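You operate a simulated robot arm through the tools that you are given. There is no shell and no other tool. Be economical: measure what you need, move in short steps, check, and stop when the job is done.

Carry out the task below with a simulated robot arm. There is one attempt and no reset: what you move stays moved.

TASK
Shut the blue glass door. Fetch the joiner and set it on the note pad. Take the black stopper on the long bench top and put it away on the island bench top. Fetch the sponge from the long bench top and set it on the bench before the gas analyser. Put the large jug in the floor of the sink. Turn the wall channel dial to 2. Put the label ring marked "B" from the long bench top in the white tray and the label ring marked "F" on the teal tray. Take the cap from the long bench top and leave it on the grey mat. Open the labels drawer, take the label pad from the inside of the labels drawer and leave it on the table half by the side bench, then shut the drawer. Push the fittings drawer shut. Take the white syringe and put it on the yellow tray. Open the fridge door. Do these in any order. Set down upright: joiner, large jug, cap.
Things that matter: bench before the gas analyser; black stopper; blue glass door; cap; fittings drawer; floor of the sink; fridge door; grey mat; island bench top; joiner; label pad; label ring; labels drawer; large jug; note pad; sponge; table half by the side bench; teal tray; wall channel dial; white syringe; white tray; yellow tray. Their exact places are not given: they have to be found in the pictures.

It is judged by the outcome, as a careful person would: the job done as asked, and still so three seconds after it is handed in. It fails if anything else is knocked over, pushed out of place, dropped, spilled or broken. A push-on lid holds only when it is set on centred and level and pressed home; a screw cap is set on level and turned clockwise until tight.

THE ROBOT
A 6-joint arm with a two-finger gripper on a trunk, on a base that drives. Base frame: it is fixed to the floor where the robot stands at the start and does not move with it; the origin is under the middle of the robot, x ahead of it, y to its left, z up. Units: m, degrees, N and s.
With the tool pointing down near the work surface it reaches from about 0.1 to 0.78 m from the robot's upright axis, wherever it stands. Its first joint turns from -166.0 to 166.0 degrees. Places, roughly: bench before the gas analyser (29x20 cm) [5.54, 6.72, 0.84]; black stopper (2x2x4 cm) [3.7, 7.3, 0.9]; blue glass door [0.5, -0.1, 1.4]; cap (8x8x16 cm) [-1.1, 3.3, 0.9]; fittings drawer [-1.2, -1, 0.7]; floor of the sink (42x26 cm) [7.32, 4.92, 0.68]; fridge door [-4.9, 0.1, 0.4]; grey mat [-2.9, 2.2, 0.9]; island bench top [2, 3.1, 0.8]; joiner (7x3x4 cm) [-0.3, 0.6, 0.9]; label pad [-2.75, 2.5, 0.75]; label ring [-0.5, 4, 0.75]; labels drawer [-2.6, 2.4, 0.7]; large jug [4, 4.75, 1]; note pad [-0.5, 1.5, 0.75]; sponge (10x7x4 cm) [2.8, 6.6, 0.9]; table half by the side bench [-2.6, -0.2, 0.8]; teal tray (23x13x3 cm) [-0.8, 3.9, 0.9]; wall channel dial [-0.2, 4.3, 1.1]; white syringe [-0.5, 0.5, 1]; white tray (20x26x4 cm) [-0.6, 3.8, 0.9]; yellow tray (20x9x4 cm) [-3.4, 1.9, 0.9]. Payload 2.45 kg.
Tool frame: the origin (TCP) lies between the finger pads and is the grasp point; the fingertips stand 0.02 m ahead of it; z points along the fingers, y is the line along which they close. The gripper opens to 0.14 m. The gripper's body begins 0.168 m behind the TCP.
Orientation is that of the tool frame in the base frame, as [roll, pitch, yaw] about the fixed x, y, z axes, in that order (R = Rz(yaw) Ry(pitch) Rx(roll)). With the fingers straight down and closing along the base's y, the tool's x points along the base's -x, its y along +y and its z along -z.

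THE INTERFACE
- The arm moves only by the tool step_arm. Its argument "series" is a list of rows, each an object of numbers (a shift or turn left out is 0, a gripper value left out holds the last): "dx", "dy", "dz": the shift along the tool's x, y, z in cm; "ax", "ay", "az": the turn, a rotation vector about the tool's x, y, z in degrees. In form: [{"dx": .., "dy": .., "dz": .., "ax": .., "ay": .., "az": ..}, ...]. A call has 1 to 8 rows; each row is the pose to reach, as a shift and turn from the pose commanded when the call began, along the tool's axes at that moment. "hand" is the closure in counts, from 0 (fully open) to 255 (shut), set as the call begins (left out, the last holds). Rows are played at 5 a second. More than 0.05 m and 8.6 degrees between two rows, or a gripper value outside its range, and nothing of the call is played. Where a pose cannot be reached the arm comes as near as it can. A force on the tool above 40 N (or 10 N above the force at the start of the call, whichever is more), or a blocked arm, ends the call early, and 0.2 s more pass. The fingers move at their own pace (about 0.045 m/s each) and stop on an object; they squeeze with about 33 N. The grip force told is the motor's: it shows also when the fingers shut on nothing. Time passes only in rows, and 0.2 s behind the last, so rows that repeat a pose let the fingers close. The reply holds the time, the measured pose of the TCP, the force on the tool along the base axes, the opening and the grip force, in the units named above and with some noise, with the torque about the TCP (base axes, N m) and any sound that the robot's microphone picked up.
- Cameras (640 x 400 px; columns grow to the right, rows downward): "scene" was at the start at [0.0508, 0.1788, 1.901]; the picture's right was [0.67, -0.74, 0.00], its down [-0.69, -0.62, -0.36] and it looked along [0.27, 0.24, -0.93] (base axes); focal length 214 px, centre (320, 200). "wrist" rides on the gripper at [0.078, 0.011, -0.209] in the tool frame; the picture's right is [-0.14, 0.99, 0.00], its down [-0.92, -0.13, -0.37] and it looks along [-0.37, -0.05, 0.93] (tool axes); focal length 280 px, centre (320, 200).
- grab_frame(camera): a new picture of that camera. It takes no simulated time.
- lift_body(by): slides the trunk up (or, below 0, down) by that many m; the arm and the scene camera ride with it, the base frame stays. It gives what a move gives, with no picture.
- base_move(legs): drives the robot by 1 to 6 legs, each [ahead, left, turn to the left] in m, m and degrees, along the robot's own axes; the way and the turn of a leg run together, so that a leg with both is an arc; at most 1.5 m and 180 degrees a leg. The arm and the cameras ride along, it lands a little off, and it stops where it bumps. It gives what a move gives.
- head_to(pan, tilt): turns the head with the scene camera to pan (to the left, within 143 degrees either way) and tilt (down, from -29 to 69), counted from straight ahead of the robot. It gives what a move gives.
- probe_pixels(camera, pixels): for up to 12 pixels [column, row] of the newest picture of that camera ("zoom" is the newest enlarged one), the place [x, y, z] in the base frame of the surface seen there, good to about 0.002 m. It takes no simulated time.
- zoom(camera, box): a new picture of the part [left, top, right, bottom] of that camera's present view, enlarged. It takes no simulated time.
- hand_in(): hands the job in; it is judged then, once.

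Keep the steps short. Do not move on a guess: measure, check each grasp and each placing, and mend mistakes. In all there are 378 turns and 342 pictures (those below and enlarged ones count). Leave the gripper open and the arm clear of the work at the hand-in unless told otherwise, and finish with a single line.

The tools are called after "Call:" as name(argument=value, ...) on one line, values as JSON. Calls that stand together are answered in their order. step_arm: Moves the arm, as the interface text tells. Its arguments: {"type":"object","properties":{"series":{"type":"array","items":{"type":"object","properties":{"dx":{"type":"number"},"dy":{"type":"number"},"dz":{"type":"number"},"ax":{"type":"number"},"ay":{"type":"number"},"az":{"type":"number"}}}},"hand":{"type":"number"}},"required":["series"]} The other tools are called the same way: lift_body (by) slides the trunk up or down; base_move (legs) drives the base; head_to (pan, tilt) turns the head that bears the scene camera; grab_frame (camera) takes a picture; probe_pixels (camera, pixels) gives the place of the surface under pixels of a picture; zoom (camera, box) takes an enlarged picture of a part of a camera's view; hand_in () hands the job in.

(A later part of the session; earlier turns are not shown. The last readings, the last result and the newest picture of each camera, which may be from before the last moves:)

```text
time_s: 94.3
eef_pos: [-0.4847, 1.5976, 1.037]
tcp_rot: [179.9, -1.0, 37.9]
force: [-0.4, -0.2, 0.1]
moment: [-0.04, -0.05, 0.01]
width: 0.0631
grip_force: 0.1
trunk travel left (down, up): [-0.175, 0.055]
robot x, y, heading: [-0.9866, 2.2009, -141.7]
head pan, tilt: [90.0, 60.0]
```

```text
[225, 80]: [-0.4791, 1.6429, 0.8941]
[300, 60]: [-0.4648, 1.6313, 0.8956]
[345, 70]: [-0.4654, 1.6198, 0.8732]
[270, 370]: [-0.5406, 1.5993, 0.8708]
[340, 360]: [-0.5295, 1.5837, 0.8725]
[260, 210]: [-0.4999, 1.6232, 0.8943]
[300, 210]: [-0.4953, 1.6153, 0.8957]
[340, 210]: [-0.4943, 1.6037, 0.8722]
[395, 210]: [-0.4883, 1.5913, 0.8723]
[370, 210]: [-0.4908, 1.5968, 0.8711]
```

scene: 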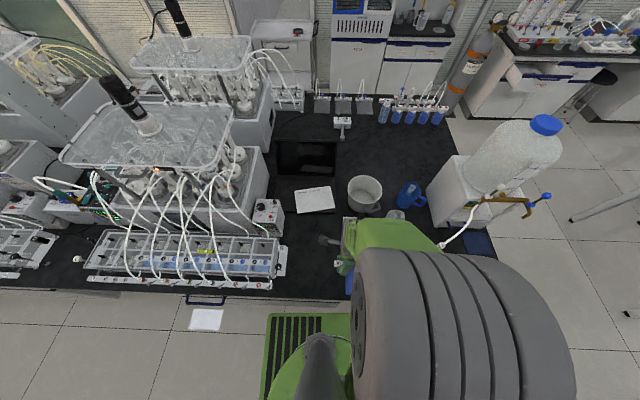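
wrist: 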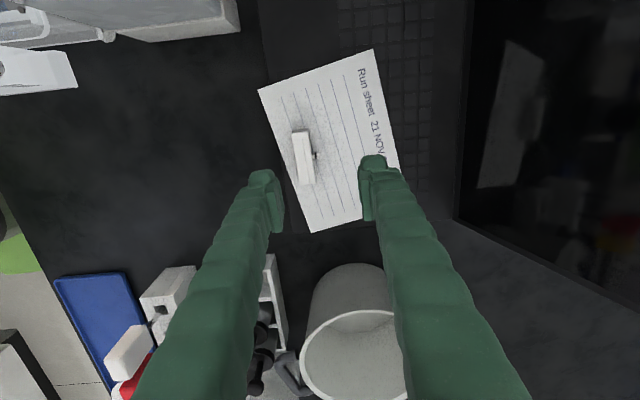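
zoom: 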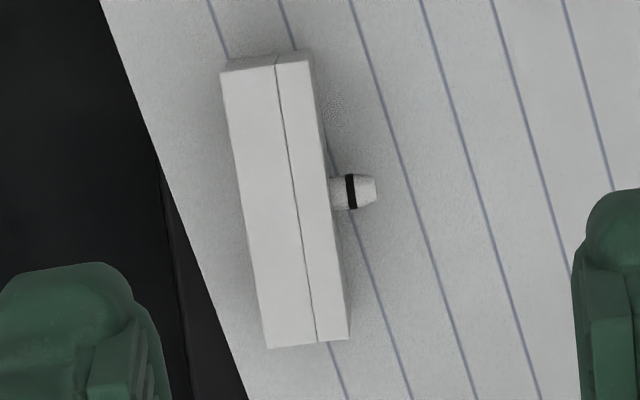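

I'll regrasp the joiner by its two ends, tilted 25° away from the robot, then turn it 180° and tilt it up so that the peg points down. First yaw the tool by +90° at height.

Call:
step_arm(hand=0, series=[{"az": -8.4}, {"az": -16.8}, {"az": -25.2}, {"az": -33.6}, {"az": -42}, {"az": -50.4}, {"az": -58.8}, {"az": -67}])

Call:
step_arm(series=[{"az": -8}, {"az": -16}, {"az": -23}, {"az": -23}])

```text
time_s: 96.1
eef_pos: [-0.4854, 1.5967, 1.0338]
tcp_rot: [179.1, -0.3, 105.1]
force: [0.1, -0.5, 0.6]
moment: [-0.02, -0.01, -0.01]
width: 0.1402
grip_force: 0.1
trunk travel left (down, up): [-0.175, 0.055]
robot x, y, heading: [-0.9892, 2.2021, -141.9]
head pan, tilt: [90.0, 60.0]
```

```text
time_s: 97.1
eef_pos: [-0.4858, 1.5979, 1.0332]
tcp_rot: [179.0, 0.1, 128.0]
force: [0.2, 0.2, -0.2]
moment: [-0.02, 0.01, -0.02]
width: 0.14
grip_force: 0.0
trunk travel left (down, up): [-0.175, 0.055]
robot x, y, heading: [-0.9901, 2.2025, -141.9]
head pan, tilt: [90.0, 60.0]
```

Call:
step_arm(series=[{"dx": 1, "dz": 0, "ay": -8.3}, {"dx": 2, "dy": 0.45, "dz": 2, "ay": -16.6}, {"dx": 2, "dy": 0.45, "dz": 5, "ay": -25}, {"dx": 2, "dy": 0.45, "dz": 8.2, "ay": -25}, {"dx": 2, "dy": 0.45, "dz": 8.2, "ay": -25}])

Call:
grab_frame(camera="wrist")

```text
time_s: 98.3
eef_pos: [-0.4927, 1.6176, 0.9512]
tcp_rot: [178.8, 25.0, 127.5]
force: [-1.0, 0.0, -0.3]
moment: [0.03, -0.01, 0.04]
width: 0.1401
grip_force: 0.1
trunk travel left (down, up): [-0.175, 0.055]
robot x, y, heading: [-0.9878, 2.2022, -141.9]
head pan, tilt: [90.0, 60.0]
```

```text
309 pictures are left
```

wrist: 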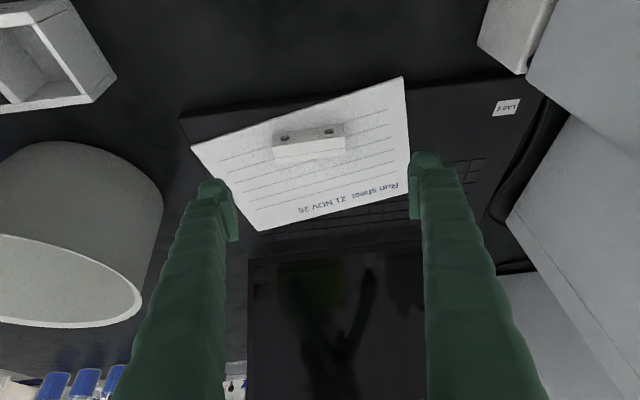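

Call:
zoom(camera="wrist", box=[258, 100, 358, 180])

Call:
probe_pixels(camera="zoom", pixels=[[90, 230], [560, 160], [330, 225], [330, 180], [90, 300], [560, 240], [95, 260], [555, 190]])

```text
5.00 times, centred on (308, 140) of wrist
```

zoom: 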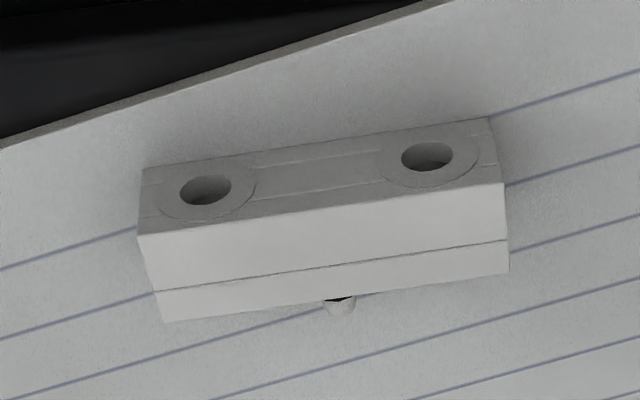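

```text
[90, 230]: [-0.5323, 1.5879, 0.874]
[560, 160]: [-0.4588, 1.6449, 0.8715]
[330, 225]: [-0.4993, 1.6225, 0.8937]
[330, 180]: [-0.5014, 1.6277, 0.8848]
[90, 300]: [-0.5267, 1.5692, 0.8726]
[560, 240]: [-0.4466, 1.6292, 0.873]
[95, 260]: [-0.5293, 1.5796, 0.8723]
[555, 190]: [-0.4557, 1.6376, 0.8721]
```

Call:
step_arm(series=[{"dx": 1.1, "dz": 2.3}, {"dx": 1.7, "dz": 3.6}, {"dx": 2.1, "dz": 4.5}, {"dx": 2.1, "dz": 4.5}])

Call:
step_arm(hand=255, series=[{"dz": 0}, {"dz": 0}, {"dz": 0}, {"dz": 0}, {"dz": 0}])

Call:
grab_frame(camera="wrist")

```text
time_s: 99.3
eef_pos: [-0.493, 1.6165, 0.9027]
tcp_rot: [178.9, 25.1, 127.5]
force: [0.0, 0.0, 0.2]
moment: [0.01, 0.01, -0.03]
width: 0.1401
grip_force: 0.1
trunk travel left (down, up): [-0.175, 0.055]
robot x, y, heading: [-0.988, 2.2025, -142.1]
head pan, tilt: [90.0, 60.0]
```

```text
time_s: 100.5
eef_pos: [-0.4916, 1.6169, 0.9033]
tcp_rot: [179.0, 25.1, 127.5]
force: [0.3, -0.1, -0.6]
moment: [0.01, 0.02, 0.03]
width: 0.0669
grip_force: 25.7
trunk travel left (down, up): [-0.175, 0.055]
robot x, y, heading: [-0.9866, 2.2024, -141.8]
head pan, tilt: [90.0, 60.0]
```

```text
307 pictures are left
```

wrist: 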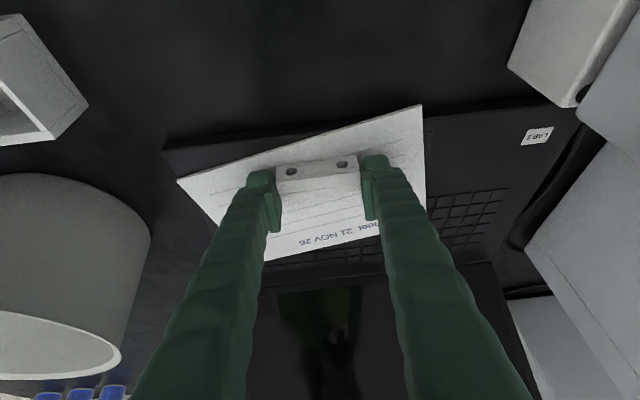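

Gripped by both ends. Lift and bring the tool back to vertical.

Call:
step_arm(series=[{"dx": -0.9, "dz": -1.8}, {"dx": -2.1, "dz": -4.5}, {"dx": -3.6, "dz": -7.7, "ay": 8.3}, {"dx": -4.6, "dz": -10.5, "ay": 16.6}, {"dx": -4.6, "dz": -13, "ay": 25}, {"dx": -2, "dz": -14.5, "ay": 25}, {"dx": 1, "dz": -14.5, "ay": 25}])

Call:
step_arm(series=[{"az": 8.5}, {"az": 17}, {"az": 25.5}, {"az": 34}, {"az": 42.5}, {"az": 51}, {"az": 59.5}, {"az": 68}])

Call:
step_arm(series=[{"az": 8.5}, {"az": 17}, {"az": 25.5}, {"az": 34}, {"az": 42.5}, {"az": 51}, {"az": 59.5}, {"az": 68}])

Call:
grab_frame(camera="wrist")

```text
time_s: 102.1
eef_pos: [-0.5367, 1.6727, 1.0297]
tcp_rot: [178.9, 0.1, 128.0]
force: [0.4, -1.2, -0.5]
moment: [-0.01, -0.02, 0.03]
width: 0.0669
grip_force: 33.0
trunk travel left (down, up): [-0.175, 0.055]
robot x, y, heading: [-0.9867, 2.2041, -142.0]
head pan, tilt: [90.0, 60.0]
```

```text
time_s: 103.9
eef_pos: [-0.537, 1.6712, 1.0289]
tcp_rot: [179.7, -0.9, 59.8]
force: [-0.1, 0.1, -0.4]
moment: [0.02, -0.01, -0.05]
width: 0.067
grip_force: 32.5
trunk travel left (down, up): [-0.175, 0.055]
robot x, y, heading: [-0.9886, 2.2024, -141.9]
head pan, tilt: [90.0, 60.0]
```

```text
time_s: 105.7
eef_pos: [-0.5354, 1.6731, 1.0301]
tcp_rot: [-179.4, -0.7, -8.2]
force: [0.0, 0.4, -0.2]
moment: [0.01, 0.01, 0.01]
width: 0.0667
grip_force: 33.1
trunk travel left (down, up): [-0.175, 0.055]
robot x, y, heading: [-0.9877, 2.2008, -141.9]
head pan, tilt: [90.0, 60.0]
```

```text
306 pictures are left
```

wrist: 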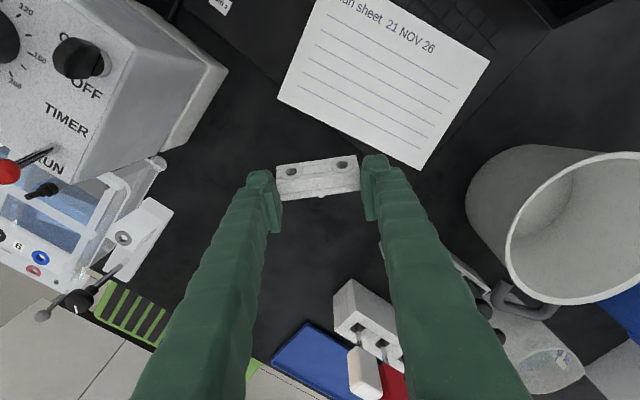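

The finger edge would hit the pad in the final pose with this grip offset, so I'll re-lay the joiner on free bench area and regrasp at a better offset. First finish the yaw and probe the free area.

Call:
probe_pixels(camera="wrist", pixels=[[215, 75], [165, 150], [170, 220], [220, 180], [250, 100], [270, 300], [290, 250], [350, 300]])

Call:
step_arm(series=[{"az": 8.5}, {"az": 17}, {"az": 25.5}, {"az": 34}, {"az": 43.8}])

```text
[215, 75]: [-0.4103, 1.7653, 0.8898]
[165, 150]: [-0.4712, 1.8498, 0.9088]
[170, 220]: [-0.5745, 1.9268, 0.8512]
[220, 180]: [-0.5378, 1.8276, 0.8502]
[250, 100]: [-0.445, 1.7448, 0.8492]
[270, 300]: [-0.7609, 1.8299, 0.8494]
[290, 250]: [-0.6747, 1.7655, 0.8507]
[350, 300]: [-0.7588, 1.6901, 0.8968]
```

```text
refused: row 5 steps farther than a row can; nothing moved
```

Call:
step_arm(series=[{"az": 8.5}, {"az": 17}, {"az": 25.5}, {"az": 34}, {"az": 42}, {"az": 43.8}])

```text
time_s: 107.1
eef_pos: [-0.5753, 1.6539, 1.0226]
tcp_rot: [-174.8, -1.0, -46.9]
force: [0.1, 0.3, -0.3]
moment: [-0.02, 0.07, 0.02]
width: 0.0665
grip_force: 33.3
out of reach, approached as far as the arm can: row 4, 5, 6
trunk travel left (down, up): [-0.175, 0.055]
robot x, y, heading: [-0.9895, 2.2053, -141.7]
head pan, tilt: [90.0, 60.0]
```

A wrist limit is reached near yaw -47°; I'll use yaw -40° instead. Move to the free bench spot (-0.608,1.760).

Call:
step_arm(series=[{"dx": -2.5, "dy": -1.2, "ax": -2.5, "az": -4}, {"dx": -5, "dy": -2.4, "ax": -5, "az": -7}, {"dx": -7.5, "dy": -3.6, "ax": -5, "az": -7}, {"dx": -10, "dy": -4.8, "ax": -5, "az": -7}, {"dx": -10, "dy": -4.8, "ax": -5, "az": -7}])

```text
time_s: 108.3
eef_pos: [-0.6201, 1.7552, 1.0223]
tcp_rot: [-178.6, -1.7, -39.4]
force: [0.8, -0.1, -1.0]
moment: [0.01, -0.01, 0.01]
width: 0.0668
grip_force: 32.7
out of reach, approached as far as the arm can: row 2, 3, 4, 5
trunk travel left (down, up): [-0.175, 0.055]
robot x, y, heading: [-0.9895, 2.2013, -141.8]
head pan, tilt: [90.0, 60.0]
```

Call:
step_arm(series=[{"ay": -6, "az": -3, "dz": 2}, {"ay": -13, "az": -6, "dz": 5}, {"ay": -20, "az": -9, "dz": 8}, {"ay": -26, "az": -9, "dz": 10}, {"ay": -26, "az": -9, "dz": 10}])

Call:
grab_frame(camera="wrist")

```text
time_s: 109.5
eef_pos: [-0.6184, 1.7516, 0.9214]
tcp_rot: [-178.1, 24.6, -30.4]
force: [-0.1, 0.4, -0.5]
moment: [-0.01, 0.0, 0.03]
width: 0.0668
grip_force: 32.4
out of reach, approached as far as the arm can: row 1
trunk travel left (down, up): [-0.175, 0.055]
robot x, y, heading: [-0.9873, 2.2009, -141.7]
head pan, tilt: [90.0, 60.0]
```

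```text
305 pictures are left
```

wrist: 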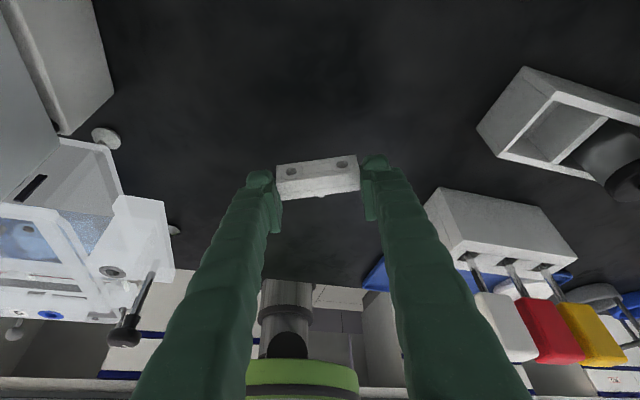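

Call:
step_arm(series=[{"dx": 0.8, "dz": 1.8, "ax": -1.9}, {"dx": 1.4, "dz": 3.0, "ax": -1.9}, {"dx": 1.6, "dz": 3.45, "ax": -1.9}, {"dx": 1.65, "dz": 3.6, "ax": -1.9}])

```text
time_s: 110.5
eef_pos: [-0.6184, 1.7545, 0.8824]
tcp_rot: [179.9, 24.4, -30.6]
force: [-0.2, 0.1, 0.6]
moment: [0.01, 0.01, 0.0]
width: 0.0667
grip_force: 32.7
trunk travel left (down, up): [-0.175, 0.055]
robot x, y, heading: [-0.9896, 2.2003, -142.0]
head pan, tilt: [90.0, 60.0]
```

Call:
step_arm(hand=80, series=[{"dz": 0}, {"dz": 0}, {"dz": 0}])

Call:
step_arm(series=[{"ay": 5}, {"ay": 9.6}, {"ay": 9.6, "dx": 0.5}, {"ay": 9.6, "dx": 1.05}])

Call:
grab_frame(camera="wrist")

```text
time_s: 111.3
eef_pos: [-0.6189, 1.7538, 0.8831]
tcp_rot: [179.9, 24.4, -30.4]
force: [0.0, 0.0, -0.4]
moment: [-0.01, -0.01, 0.01]
width: 0.0961
grip_force: 0.1
trunk travel left (down, up): [-0.175, 0.055]
robot x, y, heading: [-0.9882, 2.2021, -142.1]
head pan, tilt: [90.0, 60.0]
```

```text
time_s: 112.3
eef_pos: [-0.6096, 1.7492, 0.8787]
tcp_rot: [-179.9, 14.8, -30.5]
force: [-0.2, 0.3, -0.6]
moment: [0.0, 0.0, 0.0]
width: 0.0959
grip_force: 0.0
trunk travel left (down, up): [-0.175, 0.055]
robot x, y, heading: [-0.9885, 2.203, -142.1]
head pan, tilt: [90.0, 60.0]
```

```text
304 pictures are left
```

wrist: 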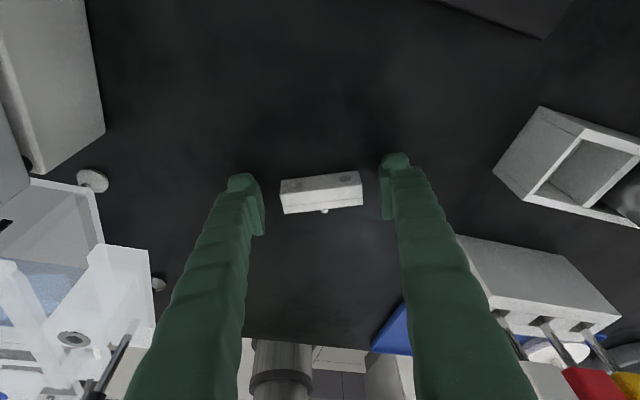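

Call:
step_arm(hand=255, series=[{"dz": 0}, {"dz": 0}, {"dz": 0}, {"dz": 0}])

Call:
step_arm(series=[{"dz": -2.5, "dx": -0.7}, {"dz": -6, "dx": -1.6, "ay": 6}, {"dz": -10, "dx": -2.6, "ay": 13}, {"dz": -13, "dx": 0, "ay": 20}, {"dz": -14, "dx": 3, "ay": 28}, {"dz": -14.5, "dx": 6, "ay": 36}, {"dz": -14.5, "dx": 9, "ay": 44}])

Call:
grab_frame(camera="wrist")

```text
time_s: 113.3
eef_pos: [-0.6089, 1.7491, 0.8781]
tcp_rot: [-180.0, 14.7, -30.6]
force: [0.6, -0.3, 0.8]
moment: [0.04, -0.03, -0.02]
width: 0.0668
grip_force: 32.5
trunk travel left (down, up): [-0.175, 0.055]
robot x, y, heading: [-0.9906, 2.1999, -141.9]
head pan, tilt: [90.0, 60.0]
```

```text
time_s: 114.9
eef_pos: [-0.5071, 1.6906, 0.9964]
tcp_rot: [-179.8, -26.9, -30.1]
force: [0.5, 0.1, -0.8]
moment: [0.01, 0.05, -0.01]
width: 0.0667
grip_force: 33.2
out of reach, approached as far as the arm can: row 7
trunk travel left (down, up): [-0.175, 0.055]
robot x, y, heading: [-0.9863, 2.2053, -141.9]
head pan, tilt: [90.0, 60.0]
```

```text
303 pictures are left
```

wrist: 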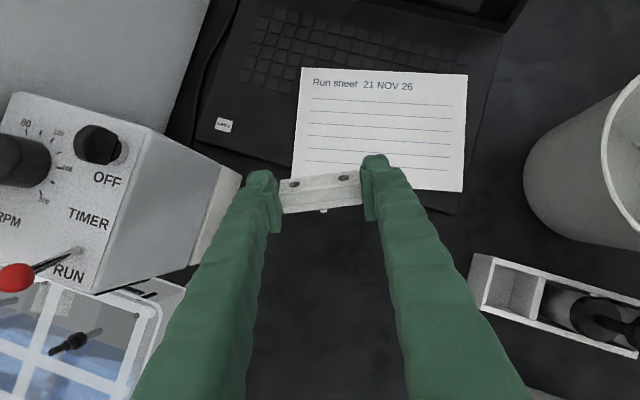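

Call:
step_arm(series=[{"dx": 1, "dy": 2, "dz": 0.7, "ay": 5}, {"dx": 2.5, "dy": 4, "dz": 1.4, "ay": 10}, {"dx": 4, "dy": 6, "dz": 2.2, "ay": 15}, {"dx": 5.8, "dy": 7.5, "dz": 3, "ay": 20}, {"dx": 5.8, "dy": 7.5, "dz": 3, "ay": 28}, {"dx": 5.8, "dy": 7.5, "dz": 3, "ay": 36}, {"dx": 5.8, "dy": 7.5, "dz": 3, "ay": 44}, {"dx": 5.8, "dy": 7.5, "dz": 3, "ay": 48}])

```text
time_s: 116.7
eef_pos: [-0.4896, 1.5939, 1.0008]
tcp_rot: [179.8, -77.2, -30.4]
force: [0.1, 0.1, -0.7]
moment: [0.02, -0.02, 0.01]
width: 0.0666
grip_force: 33.2
out of reach, approached as far as the arm can: row 1
trunk travel left (down, up): [-0.175, 0.055]
robot x, y, heading: [-0.9875, 2.2028, -141.5]
head pan, tilt: [90.0, 60.0]
```

Call:
step_arm(series=[{"ay": -1.9}, {"ay": -1.9}])

Call:
grab_frame(camera="scene")

Call:
grab_frame(camera="wrist")

```text
time_s: 117.3
eef_pos: [-0.4895, 1.5944, 0.9994]
tcp_rot: [-179.7, -75.2, -30.7]
force: [-0.8, -0.4, 0.3]
moment: [-0.02, 0.03, 0.01]
width: 0.0666
grip_force: 33.1
trunk travel left (down, up): [-0.175, 0.055]
robot x, y, heading: [-0.9845, 2.1999, -141.6]
head pan, tilt: [90.0, 60.0]
```

```text
302 pictures are left
```

scene: 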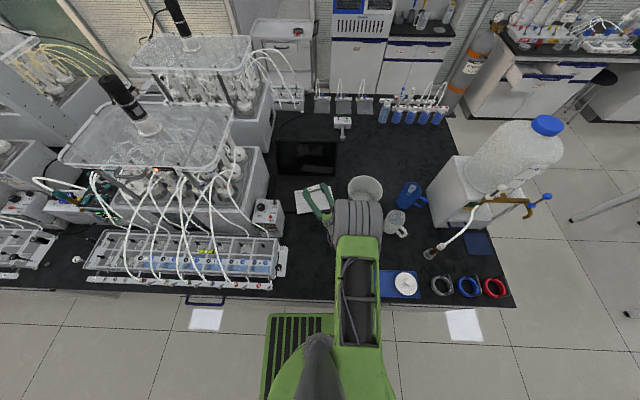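

```text
301 pictures are left
```

wrist: 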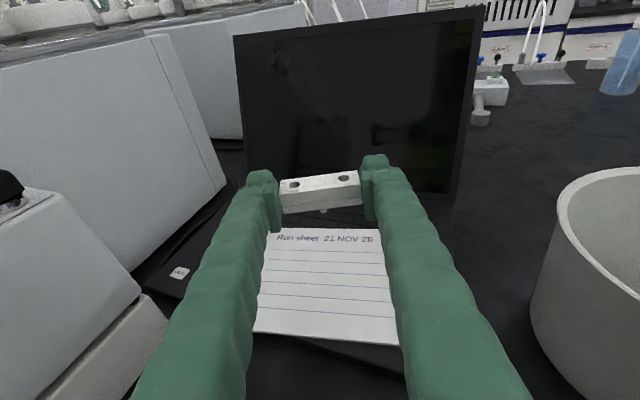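

Call:
probe_pixels(camera="scene", pixels=[[340, 215], [355, 205], [375, 215], [330, 225], [335, 235], [315, 200], [360, 240]])

Call:
zoom(camera="scene", box=[280, 160, 430, 260])

```text
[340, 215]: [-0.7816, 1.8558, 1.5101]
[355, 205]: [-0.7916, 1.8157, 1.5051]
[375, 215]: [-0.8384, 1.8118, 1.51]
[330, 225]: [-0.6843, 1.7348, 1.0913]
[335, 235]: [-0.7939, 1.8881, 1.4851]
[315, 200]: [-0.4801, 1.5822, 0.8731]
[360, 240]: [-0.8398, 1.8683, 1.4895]
```

```text
4.00 times, centred on (355, 210) of scene
```

zoom: 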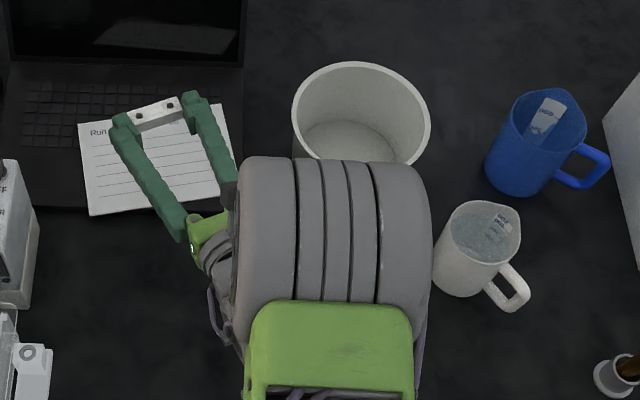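

The elbow is high and clear, but the wrist would be near the small peg boxes; I'll yaw the tool 15° to give more room.

Call:
step_arm(series=[{"ax": -5, "az": 1.3}, {"ax": -10, "az": 2.7}, {"ax": -15, "az": 4}, {"ax": -15, "az": 4}])

Call:
grab_frame(camera="scene")

Call:
zoom(camera="scene", box=[280, 160, 430, 260])

```text
time_s: 118.3
eef_pos: [-0.4891, 1.5931, 1.0001]
tcp_rot: [-179.9, -75.2, -35.9]
force: [0.0, 0.1, -0.2]
moment: [0.01, 0.04, -0.02]
width: 0.0663
grip_force: 32.9
out of reach, approached as far as the arm can: row 2, 3, 4
trunk travel left (down, up): [-0.175, 0.055]
robot x, y, heading: [-0.9876, 2.2011, -141.8]
head pan, tilt: [90.0, 60.0]
```

```text
299 pictures are left
```

scene: 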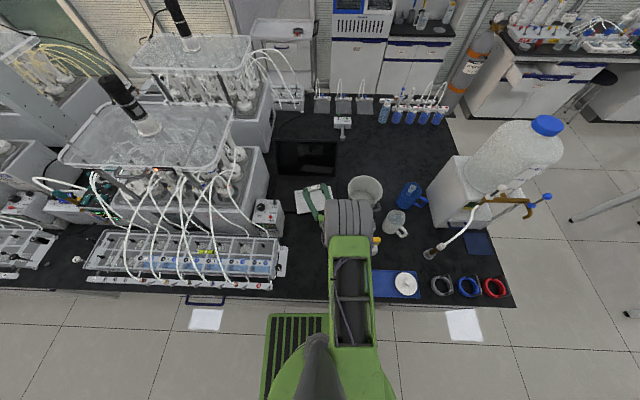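

```text
4.00 times, centred on (355, 210) of scene
```

zoom: 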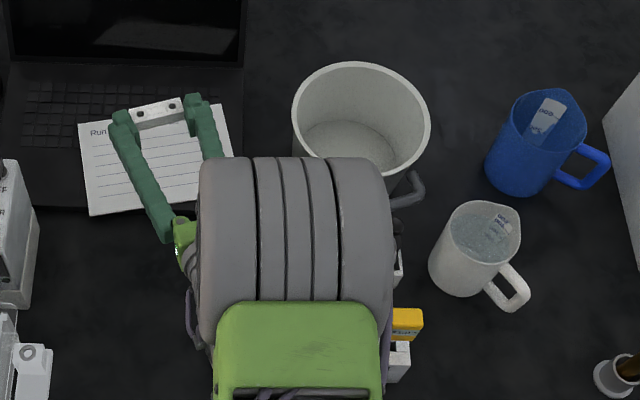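

Call:
probe_pixels(camera="zoom", pixels=[[397, 320], [420, 320], [400, 350], [405, 375], [400, 270], [398, 250]])

```text
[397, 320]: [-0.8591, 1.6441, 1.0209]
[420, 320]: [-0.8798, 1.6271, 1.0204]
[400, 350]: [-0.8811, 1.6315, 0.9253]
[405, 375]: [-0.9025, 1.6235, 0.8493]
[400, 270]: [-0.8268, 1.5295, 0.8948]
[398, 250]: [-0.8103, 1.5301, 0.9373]
```

Clearance is fine. Lower straight down to just above the pad.

Call:
step_arm(series=[{"dx": -3, "dz": 0.79}, {"dx": -6, "dz": 1.58}, {"dx": -8, "dz": 2.1}, {"dx": -9, "dz": 2.37}, {"dx": -9, "dz": 2.37}])

Call:
grab_frame(camera="wrist")

Call:
zoom(camera="scene", box=[280, 160, 380, 240])

```text
time_s: 119.5
eef_pos: [-0.4892, 1.5936, 0.9069]
tcp_rot: [-179.9, -75.3, -35.7]
force: [0.0, -0.1, -0.4]
moment: [0.01, -0.01, 0.02]
width: 0.0666
grip_force: 33.3
trunk travel left (down, up): [-0.175, 0.055]
robot x, y, heading: [-0.9892, 2.2016, -141.9]
head pan, tilt: [90.0, 60.0]
```

```text
297 pictures are left
```

wrist: 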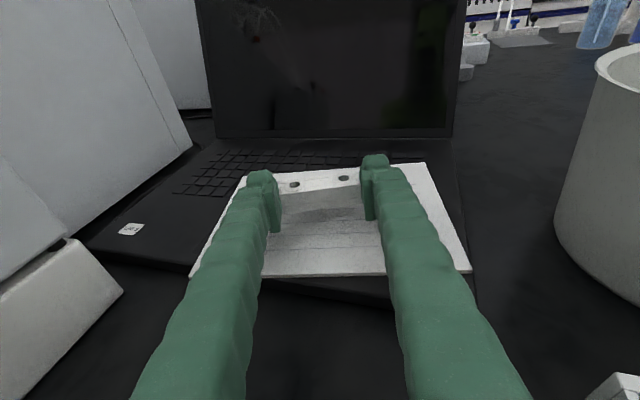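

```text
5.00 times, centred on (330, 200) of scene
```

zoom: 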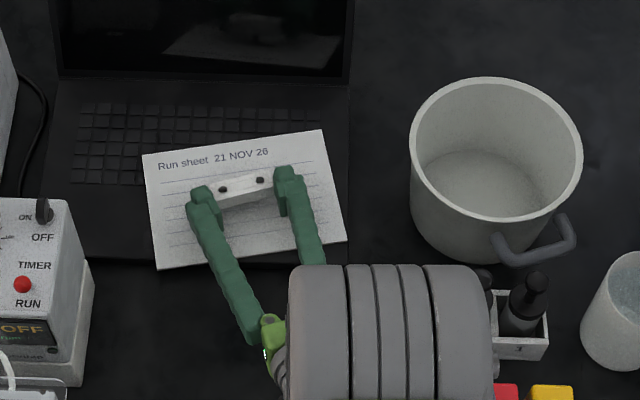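

Call:
step_arm(series=[{"dx": -0.2, "dz": 0.05}, {"dx": -0.4, "dz": 0.1}, {"dx": -0.55, "dz": 0.14}, {"dx": -0.65, "dz": 0.17}])

Call:
step_arm(series=[{"dx": -0.1, "dz": 0.03}, {"dx": -0.2, "dz": 0.05}])

```text
time_s: 120.5
eef_pos: [-0.4878, 1.5939, 0.9035]
tcp_rot: [179.9, -75.6, -35.6]
force: [-1.0, 1.2, 8.9]
moment: [-0.05, -0.1, 0.01]
width: 0.0664
grip_force: 32.8
trunk travel left (down, up): [-0.175, 0.055]
robot x, y, heading: [-0.9872, 2.2012, -141.6]
head pan, tilt: [90.0, 60.0]
```

```text
time_s: 121.1
eef_pos: [-0.4893, 1.5942, 0.9023]
tcp_rot: [179.9, -75.5, -35.5]
force: [0.8, -1.3, 19.2]
moment: [-0.23, -0.28, 0.0]
width: 0.0665
grip_force: 32.6
trunk travel left (down, up): [-0.175, 0.055]
robot x, y, heading: [-0.9891, 2.2048, -141.6]
head pan, tilt: [90.0, 60.0]
```

Call:
step_arm(series=[{"dx": 0.2, "dz": -0.05}, {"dx": 0.38, "dz": -0.1}, {"dx": 0.38, "dz": -0.1}])

```text
time_s: 121.9
eef_pos: [-0.4894, 1.5944, 0.9014]
tcp_rot: [-179.9, -75.2, -35.9]
force: [1.6, -0.7, 11.9]
moment: [-0.16, -0.27, -0.01]
width: 0.0665
grip_force: 33.2
trunk travel left (down, up): [-0.175, 0.055]
robot x, y, heading: [-0.9893, 2.2004, -141.7]
head pan, tilt: [90.0, 60.0]
```

Call:
step_arm(series=[{"dx": 0.12, "dz": -0.03}, {"dx": 0.24, "dz": -0.06}, {"dx": 0.24, "dz": -0.06}])

```text
time_s: 122.7
eef_pos: [-0.4895, 1.595, 0.9022]
tcp_rot: [-179.7, -75.0, -35.9]
force: [-1.3, -0.1, 0.1]
moment: [0.01, -0.01, 0.0]
width: 0.0664
grip_force: 33.3
trunk travel left (down, up): [-0.175, 0.055]
robot x, y, heading: [-0.9861, 2.2051, -141.8]
head pan, tilt: [90.0, 60.0]
```

Call:
zoom(camera="wrist", box=[240, 140, 420, 260])

Call:
step_arm(hand=105, series=[{"dz": 0}, {"dz": 0}, {"dz": 0}])

Call:
zoom(camera="wrist", box=[240, 140, 420, 260])

```text
3.33 times, centred on (330, 200) of wrist
```

zoom: 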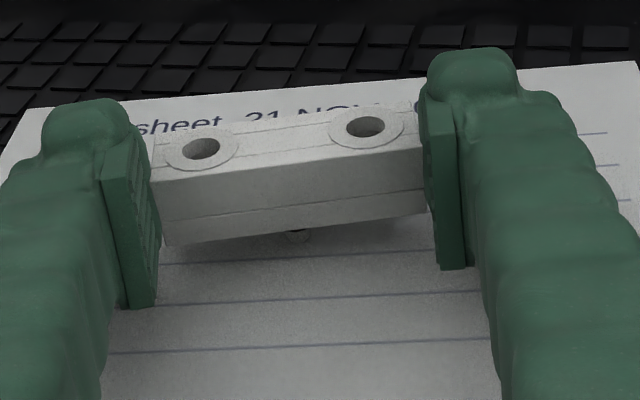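

```text
time_s: 123.5
eef_pos: [-0.4893, 1.595, 0.904]
tcp_rot: [-179.8, -75.2, -35.7]
force: [-0.3, 0.0, 1.1]
moment: [0.02, -0.01, 0.0]
width: 0.0824
grip_force: 0.1
trunk travel left (down, up): [-0.175, 0.055]
robot x, y, heading: [-0.9838, 2.2029, -141.6]
head pan, tilt: [90.0, 60.0]
```

```text
3.33 times, centred on (330, 200) of wrist
```

zoom: 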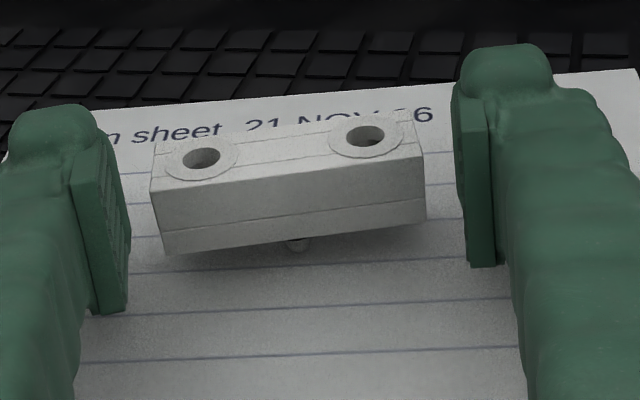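

It stands upright on its peg. Open wider, then withdraw straight back.

Call:
step_arm(hand=20, series=[{"dz": 0}, {"dz": 0}, {"dz": 0}, {"dz": -1.5}, {"dz": -4}, {"dz": -7}, {"dz": -10}])

Call:
grab_frame(camera="wrist")

```text
time_s: 125.1
eef_pos: [-0.5703, 1.6505, 0.9314]
tcp_rot: [-179.8, -75.3, -35.9]
force: [-1.2, -0.2, 0.2]
moment: [0.01, 0.02, 0.04]
width: 0.1293
grip_force: 0.1
trunk travel left (down, up): [-0.175, 0.055]
robot x, y, heading: [-0.9889, 2.2019, -141.8]
head pan, tilt: [90.0, 60.0]
```

```text
293 pictures are left
```

wrist: 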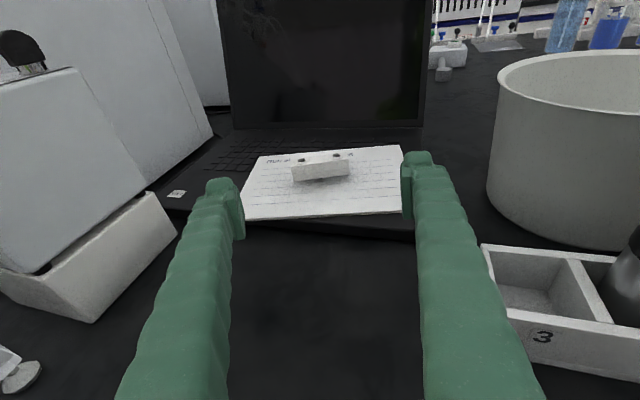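

The joiner is placed. Raise and bring the tool back to vertical.

Call:
step_arm(series=[{"dx": 4, "dz": -3}, {"dx": 8, "dz": -6}, {"dx": 11, "dz": -7, "ay": -8}, {"dx": 13, "dz": -7, "ay": -16}, {"dx": 14, "dz": -7, "ay": -24}, {"dx": 14, "dz": -7, "ay": -32}, {"dx": 14, "dz": -7, "ay": -40}, {"dx": 14, "dz": -7, "ay": -48}])

Call:
step_arm(series=[{"ay": -8}, {"ay": -16}, {"ay": -24}, {"ay": -27, "az": -4}, {"ay": -27, "az": -12}, {"ay": -27, "az": -20}])

```text
time_s: 126.9
eef_pos: [-0.5883, 1.6764, 1.0825]
tcp_rot: [-178.3, -32.0, -35.9]
force: [-0.9, 0.2, -0.8]
moment: [-0.03, -0.03, -0.02]
width: 0.1292
grip_force: 0.0
out of reach, approached as far as the arm can: row 8
trunk travel left (down, up): [-0.175, 0.055]
robot x, y, heading: [-0.9883, 2.2065, -142.0]
head pan, tilt: [90.0, 60.0]
```

```text
time_s: 128.3
eef_pos: [-0.588, 1.678, 1.0828]
tcp_rot: [175.3, -4.2, -15.5]
force: [0.5, -0.4, 0.7]
moment: [0.0, 0.01, 0.0]
width: 0.1292
grip_force: 0.0
out of reach, approached as far as the arm can: row 1
trunk travel left (down, up): [-0.175, 0.055]
robot x, y, heading: [-0.9857, 2.2024, -141.8]
head pan, tilt: [90.0, 60.0]
```

Call:
base_move(legs=[[0, -0.32, 0], [0, 0, 180], [1.2, 0, 0]])

Call:
head_to(pan=90, tilt=50)

Call:
grab_frame(camera="scene")

```text
time_s: 144.4
eef_pos: [-0.5336, 3.6564, 1.0819]
tcp_rot: [175.3, -4.3, 157.8]
force: [0.8, -0.4, -0.7]
moment: [0.01, 0.01, 0.0]
width: 0.1292
grip_force: 0.0
trunk travel left (down, up): [-0.175, 0.055]
robot x, y, heading: [-0.1968, 3.0893, 31.4]
head pan, tilt: [90.0, 60.0]
```

```text
time_s: 145.2
eef_pos: [-0.5335, 3.6564, 1.0829]
tcp_rot: [175.4, -4.1, 157.8]
force: [0.1, 0.1, 0.5]
moment: [-0.02, 0.0, 0.01]
width: 0.1291
grip_force: 0.1
trunk travel left (down, up): [-0.175, 0.055]
robot x, y, heading: [-0.1966, 3.0873, 31.6]
head pan, tilt: [90.0, 50.0]
```

```text
292 pictures are left
```

scene: 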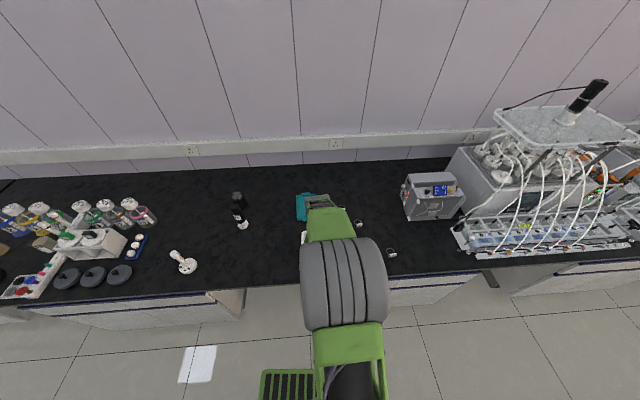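

Call:
base_move(legs=[[0, 0, 6.5]])

Call:
grab_frame(camera="wrist")

Call:
zoom(camera="scene", box=[280, 160, 480, 285])

```text
time_s: 146.1
eef_pos: [-0.594, 3.6165, 1.0823]
tcp_rot: [175.4, -4.1, 164.2]
force: [-0.5, 0.0, 0.3]
moment: [0.03, -0.03, 0.0]
width: 0.1293
grip_force: 0.1
trunk travel left (down, up): [-0.175, 0.055]
robot x, y, heading: [-0.1935, 3.0897, 37.9]
head pan, tilt: [90.0, 50.0]
```

```text
291 pictures are left
```

wrist: 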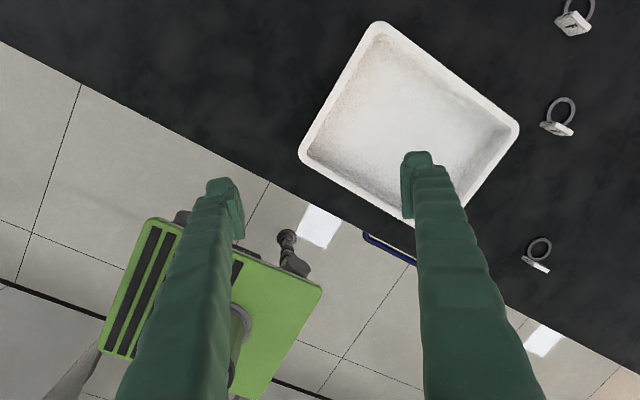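

```text
3.20 times, centred on (380, 222) of scene
```

zoom: 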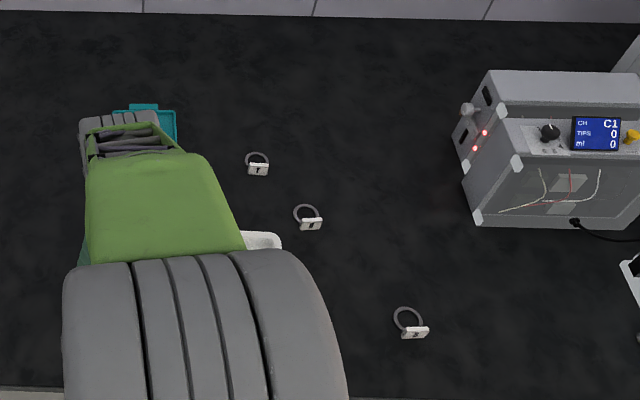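

Call:
zoom(camera="wrist", box=[510, 0, 630, 75])

Call:
zoom(camera="wrist", box=[500, 80, 640, 290])

Call:
probe_pixels(camera="wrist", pixels=[[572, 22], [575, 2], [558, 128], [562, 102], [537, 264], [540, 243], [380, 25], [518, 128], [305, 150], [400, 100], [465, 205]])

```text
5.33 times, centred on (570, 38) of wrist
```

zoom: 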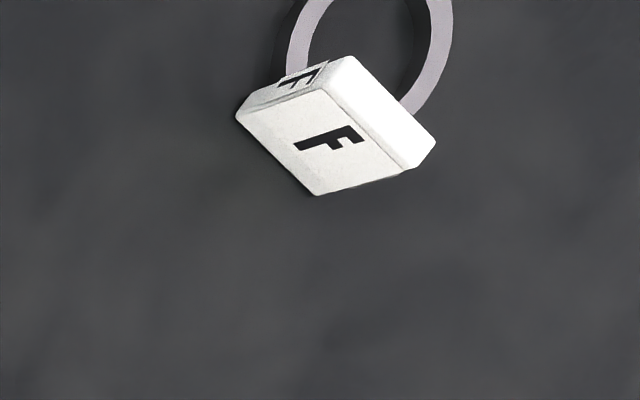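

```text
1.90 times, centred on (570, 185) of wrist
```

zoom: 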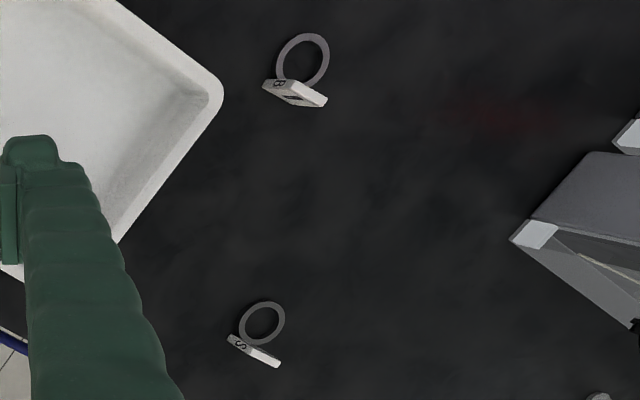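

```text
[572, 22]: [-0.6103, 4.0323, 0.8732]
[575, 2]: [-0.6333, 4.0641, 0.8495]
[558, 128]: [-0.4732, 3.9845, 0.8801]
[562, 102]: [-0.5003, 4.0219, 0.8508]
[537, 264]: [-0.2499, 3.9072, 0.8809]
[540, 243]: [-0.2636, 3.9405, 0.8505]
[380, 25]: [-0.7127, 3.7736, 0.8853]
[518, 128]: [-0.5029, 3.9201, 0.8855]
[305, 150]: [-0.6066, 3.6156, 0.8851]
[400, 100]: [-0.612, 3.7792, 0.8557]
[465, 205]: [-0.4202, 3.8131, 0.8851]
```

Call:
zoom(camera="wrist", box=[535, 90, 585, 140])

Call:
zoom(camera="wrist", box=[515, 230, 565, 280])

```text
8.00 times, centred on (560, 115) of wrist
```

zoom: 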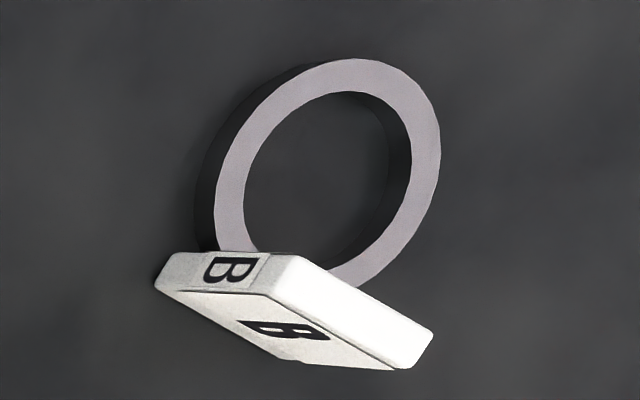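

```text
8.00 times, centred on (540, 255) of wrist
```

zoom: 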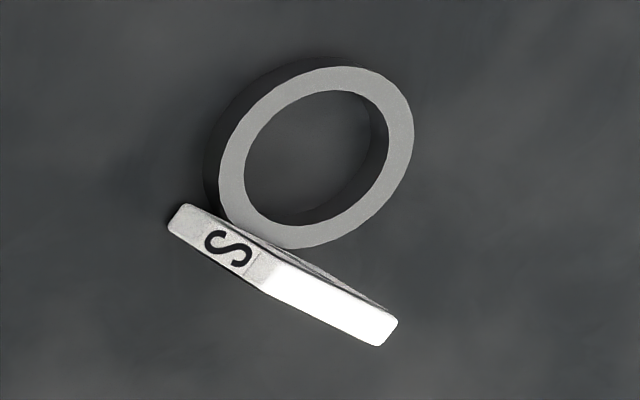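

Call:
grab_frame(camera="scene")

Call:
probe_pixels(camera="scene", pixels=[[120, 300], [260, 290], [420, 280], [290, 330]])

```text
285 pictures are left
```

scene: 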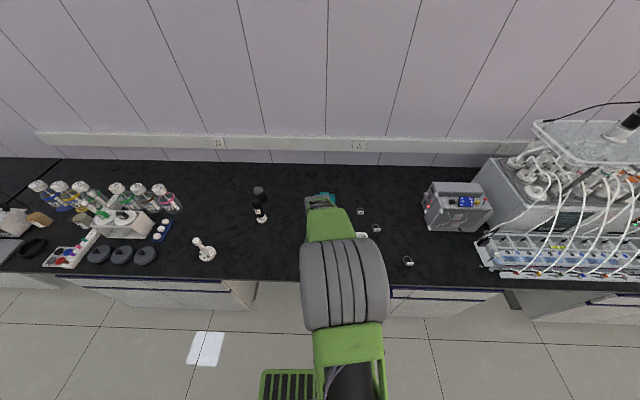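

```text
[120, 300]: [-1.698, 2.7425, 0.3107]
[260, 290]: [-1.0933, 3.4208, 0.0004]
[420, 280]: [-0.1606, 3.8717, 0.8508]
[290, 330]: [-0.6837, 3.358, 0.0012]
```

Call:
base_move(legs=[[0.2, 0.235, 0]])

Call:
step_arm(series=[{"ax": 4.6, "ay": 4}, {"ax": 4.6, "ay": 4}])

Call:
grab_frame(camera="wrist")

```text
time_s: 148.8
eef_pos: [-0.5808, 3.9231, 1.0826]
tcp_rot: [175.4, -4.2, 164.2]
force: [-0.4, -0.6, -0.2]
moment: [-0.02, 0.01, 0.02]
width: 0.1292
grip_force: 0.1
trunk travel left (down, up): [-0.175, 0.055]
robot x, y, heading: [-0.1865, 3.3974, 38.1]
head pan, tilt: [90.0, 50.0]
```

```text
time_s: 149.4
eef_pos: [-0.5822, 3.9222, 1.083]
tcp_rot: [179.8, -8.2, 164.3]
force: [0.2, -0.2, 0.7]
moment: [0.01, -0.03, 0.02]
width: 0.129
grip_force: 0.1
trunk travel left (down, up): [-0.175, 0.055]
robot x, y, heading: [-0.1863, 3.3986, 38.1]
head pan, tilt: [90.0, 50.0]
```

```text
284 pictures are left
```

wrist: 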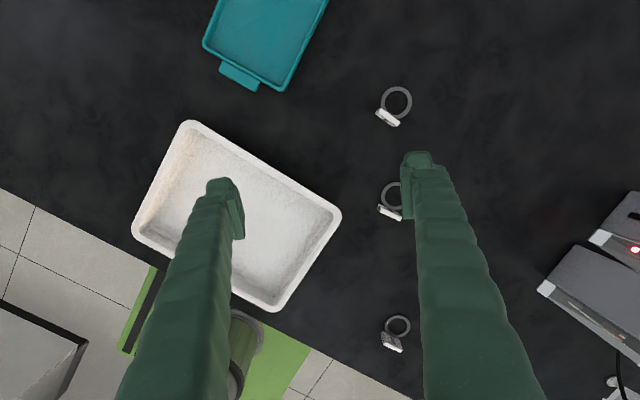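

Call:
zoom(camera="wrist", box=[360, 70, 440, 230])

Call:
probe_pixels(camera="wrist", pixels=[[378, 112], [397, 124], [388, 118], [397, 103], [379, 207], [402, 219], [390, 213], [240, 72], [265, 50], [300, 80], [213, 40], [325, 5]])

```text
2.50 times, centred on (400, 150) of wrist
```

zoom: 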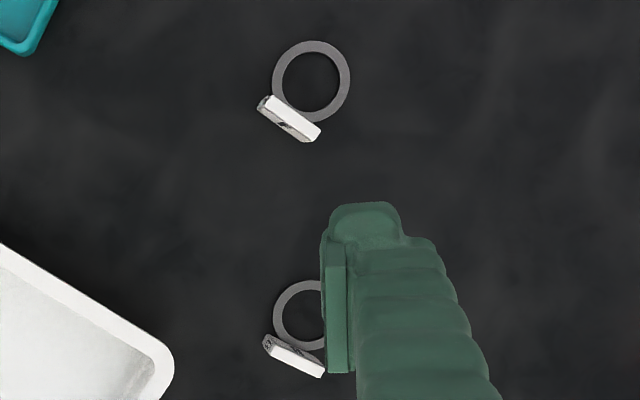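

```text
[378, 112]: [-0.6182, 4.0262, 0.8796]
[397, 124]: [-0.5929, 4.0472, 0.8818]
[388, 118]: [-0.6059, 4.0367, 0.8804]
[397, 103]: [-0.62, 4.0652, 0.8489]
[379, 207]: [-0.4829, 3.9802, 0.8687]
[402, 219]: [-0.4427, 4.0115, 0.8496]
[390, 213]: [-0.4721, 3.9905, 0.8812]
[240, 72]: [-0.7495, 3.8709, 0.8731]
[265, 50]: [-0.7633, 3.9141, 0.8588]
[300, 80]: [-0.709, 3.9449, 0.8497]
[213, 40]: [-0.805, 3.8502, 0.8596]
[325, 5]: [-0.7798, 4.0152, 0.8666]
```

Tags' planes lie along the bench, so fingers must close across it. Level the tool, move over "B" and yaw to -142°.

Call:
step_arm(series=[{"ay": -8.2}, {"ay": -8.2, "dx": -2.2, "dy": 2.4}, {"ay": -8.2, "dx": -4.4, "dy": 4.8}, {"ay": -8.2, "dx": -6.6, "dy": 7.2}, {"ay": -8.2, "dx": -8.6, "dy": 9.6}])

Call:
step_arm(hand=150, series=[{"az": -8}, {"az": -16}, {"az": -24}, {"az": -32}, {"az": -40}, {"az": -48}, {"az": -53.5}, {"az": -53.5}])

Call:
grab_frame(camera="wrist")

```text
time_s: 150.6
eef_pos: [-0.4729, 3.9903, 1.071]
tcp_rot: [179.9, 0.0, 164.4]
force: [0.7, -0.2, 0.3]
moment: [-0.01, 0.06, 0.0]
width: 0.129
grip_force: 0.0
trunk travel left (down, up): [-0.175, 0.055]
robot x, y, heading: [-0.1786, 3.3965, 37.9]
head pan, tilt: [90.0, 50.0]
```

```text
time_s: 152.4
eef_pos: [-0.4726, 3.9926, 1.0701]
tcp_rot: [179.9, 0.2, -142.1]
force: [0.1, 0.5, -0.4]
moment: [-0.02, -0.01, 0.03]
width: 0.0576
grip_force: 0.1
trunk travel left (down, up): [-0.175, 0.055]
robot x, y, heading: [-0.1837, 3.3969, 37.9]
head pan, tilt: [90.0, 50.0]
```

```text
282 pictures are left
```

wrist: 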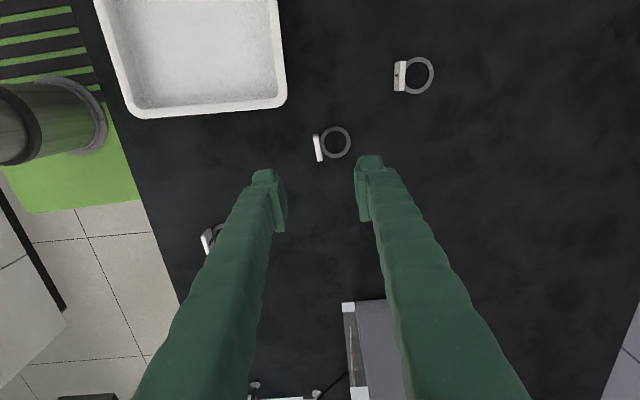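

Call:
step_arm(series=[{"dz": 4.5}, {"dz": 9}, {"dz": 13}, {"dz": 16}, {"dz": 18.7}, {"dz": 18.7}])

Call:
step_arm(hand=255, series=[{"dz": 0}, {"dz": 0}, {"dz": 0}, {"dz": 0}])

Call:
step_arm(series=[{"dz": -3}, {"dz": -6}, {"dz": -10}])

Call:
grab_frame(camera="wrist")

```text
time_s: 153.8
eef_pos: [-0.4739, 3.9927, 0.8849]
tcp_rot: [179.9, 0.2, -142.1]
force: [-0.2, 0.8, -0.2]
moment: [-0.06, -0.02, 0.02]
width: 0.0578
grip_force: 0.1
trunk travel left (down, up): [-0.175, 0.055]
robot x, y, heading: [-0.1833, 3.3957, 38.1]
head pan, tilt: [90.0, 50.0]
```

```text
time_s: 154.8
eef_pos: [-0.4729, 3.9921, 0.885]
tcp_rot: [179.8, 0.1, -142.1]
force: [0.0, 0.4, 0.1]
moment: [-0.02, 0.0, -0.02]
width: 0.0063
grip_force: 29.1
trunk travel left (down, up): [-0.175, 0.055]
robot x, y, heading: [-0.1817, 3.3933, 38.2]
head pan, tilt: [90.0, 50.0]
```

```text
time_s: 155.6
eef_pos: [-0.4723, 3.9902, 0.9857]
tcp_rot: [180.0, 0.2, -142.1]
force: [0.7, -0.8, 0.0]
moment: [0.03, 0.02, -0.04]
width: 0.0059
grip_force: 32.7
trunk travel left (down, up): [-0.175, 0.055]
robot x, y, heading: [-0.1851, 3.3972, 38.0]
head pan, tilt: [90.0, 50.0]
```

```text
281 pictures are left
```

wrist: 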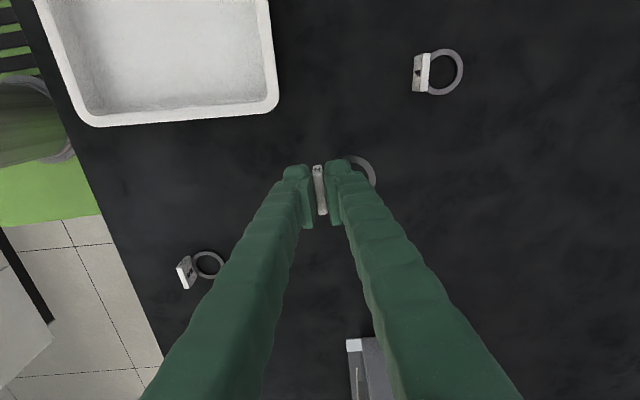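

"B" held. Move over the white tray centre (-0.566,3.79) and lower in.

Call:
step_arm(series=[{"dx": 4, "dy": -2}, {"dx": 8, "dy": -4}, {"dx": 12, "dy": -6}, {"dx": 16, "dy": -8}, {"dx": 19.7, "dy": -10.5}, {"dx": 19.7, "dy": -10.5, "dz": 4}, {"dx": 19.7, "dy": -10.5, "dz": 8}, {"dx": 19.7, "dy": -10.5, "dz": 9}])

Call:
grab_frame(camera="wrist")

```text
time_s: 157.4
eef_pos: [-0.5664, 3.7901, 0.8961]
tcp_rot: [179.8, 0.1, -142.2]
force: [0.2, 0.1, -0.6]
moment: [0.0, -0.01, 0.0]
width: 0.0063
grip_force: 33.0
trunk travel left (down, up): [-0.175, 0.055]
robot x, y, heading: [-0.1822, 3.4, 38.1]
head pan, tilt: [90.0, 50.0]
```

```text
280 pictures are left
```

wrist: 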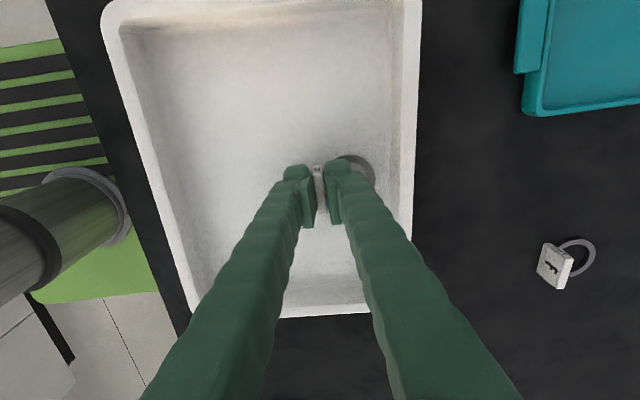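

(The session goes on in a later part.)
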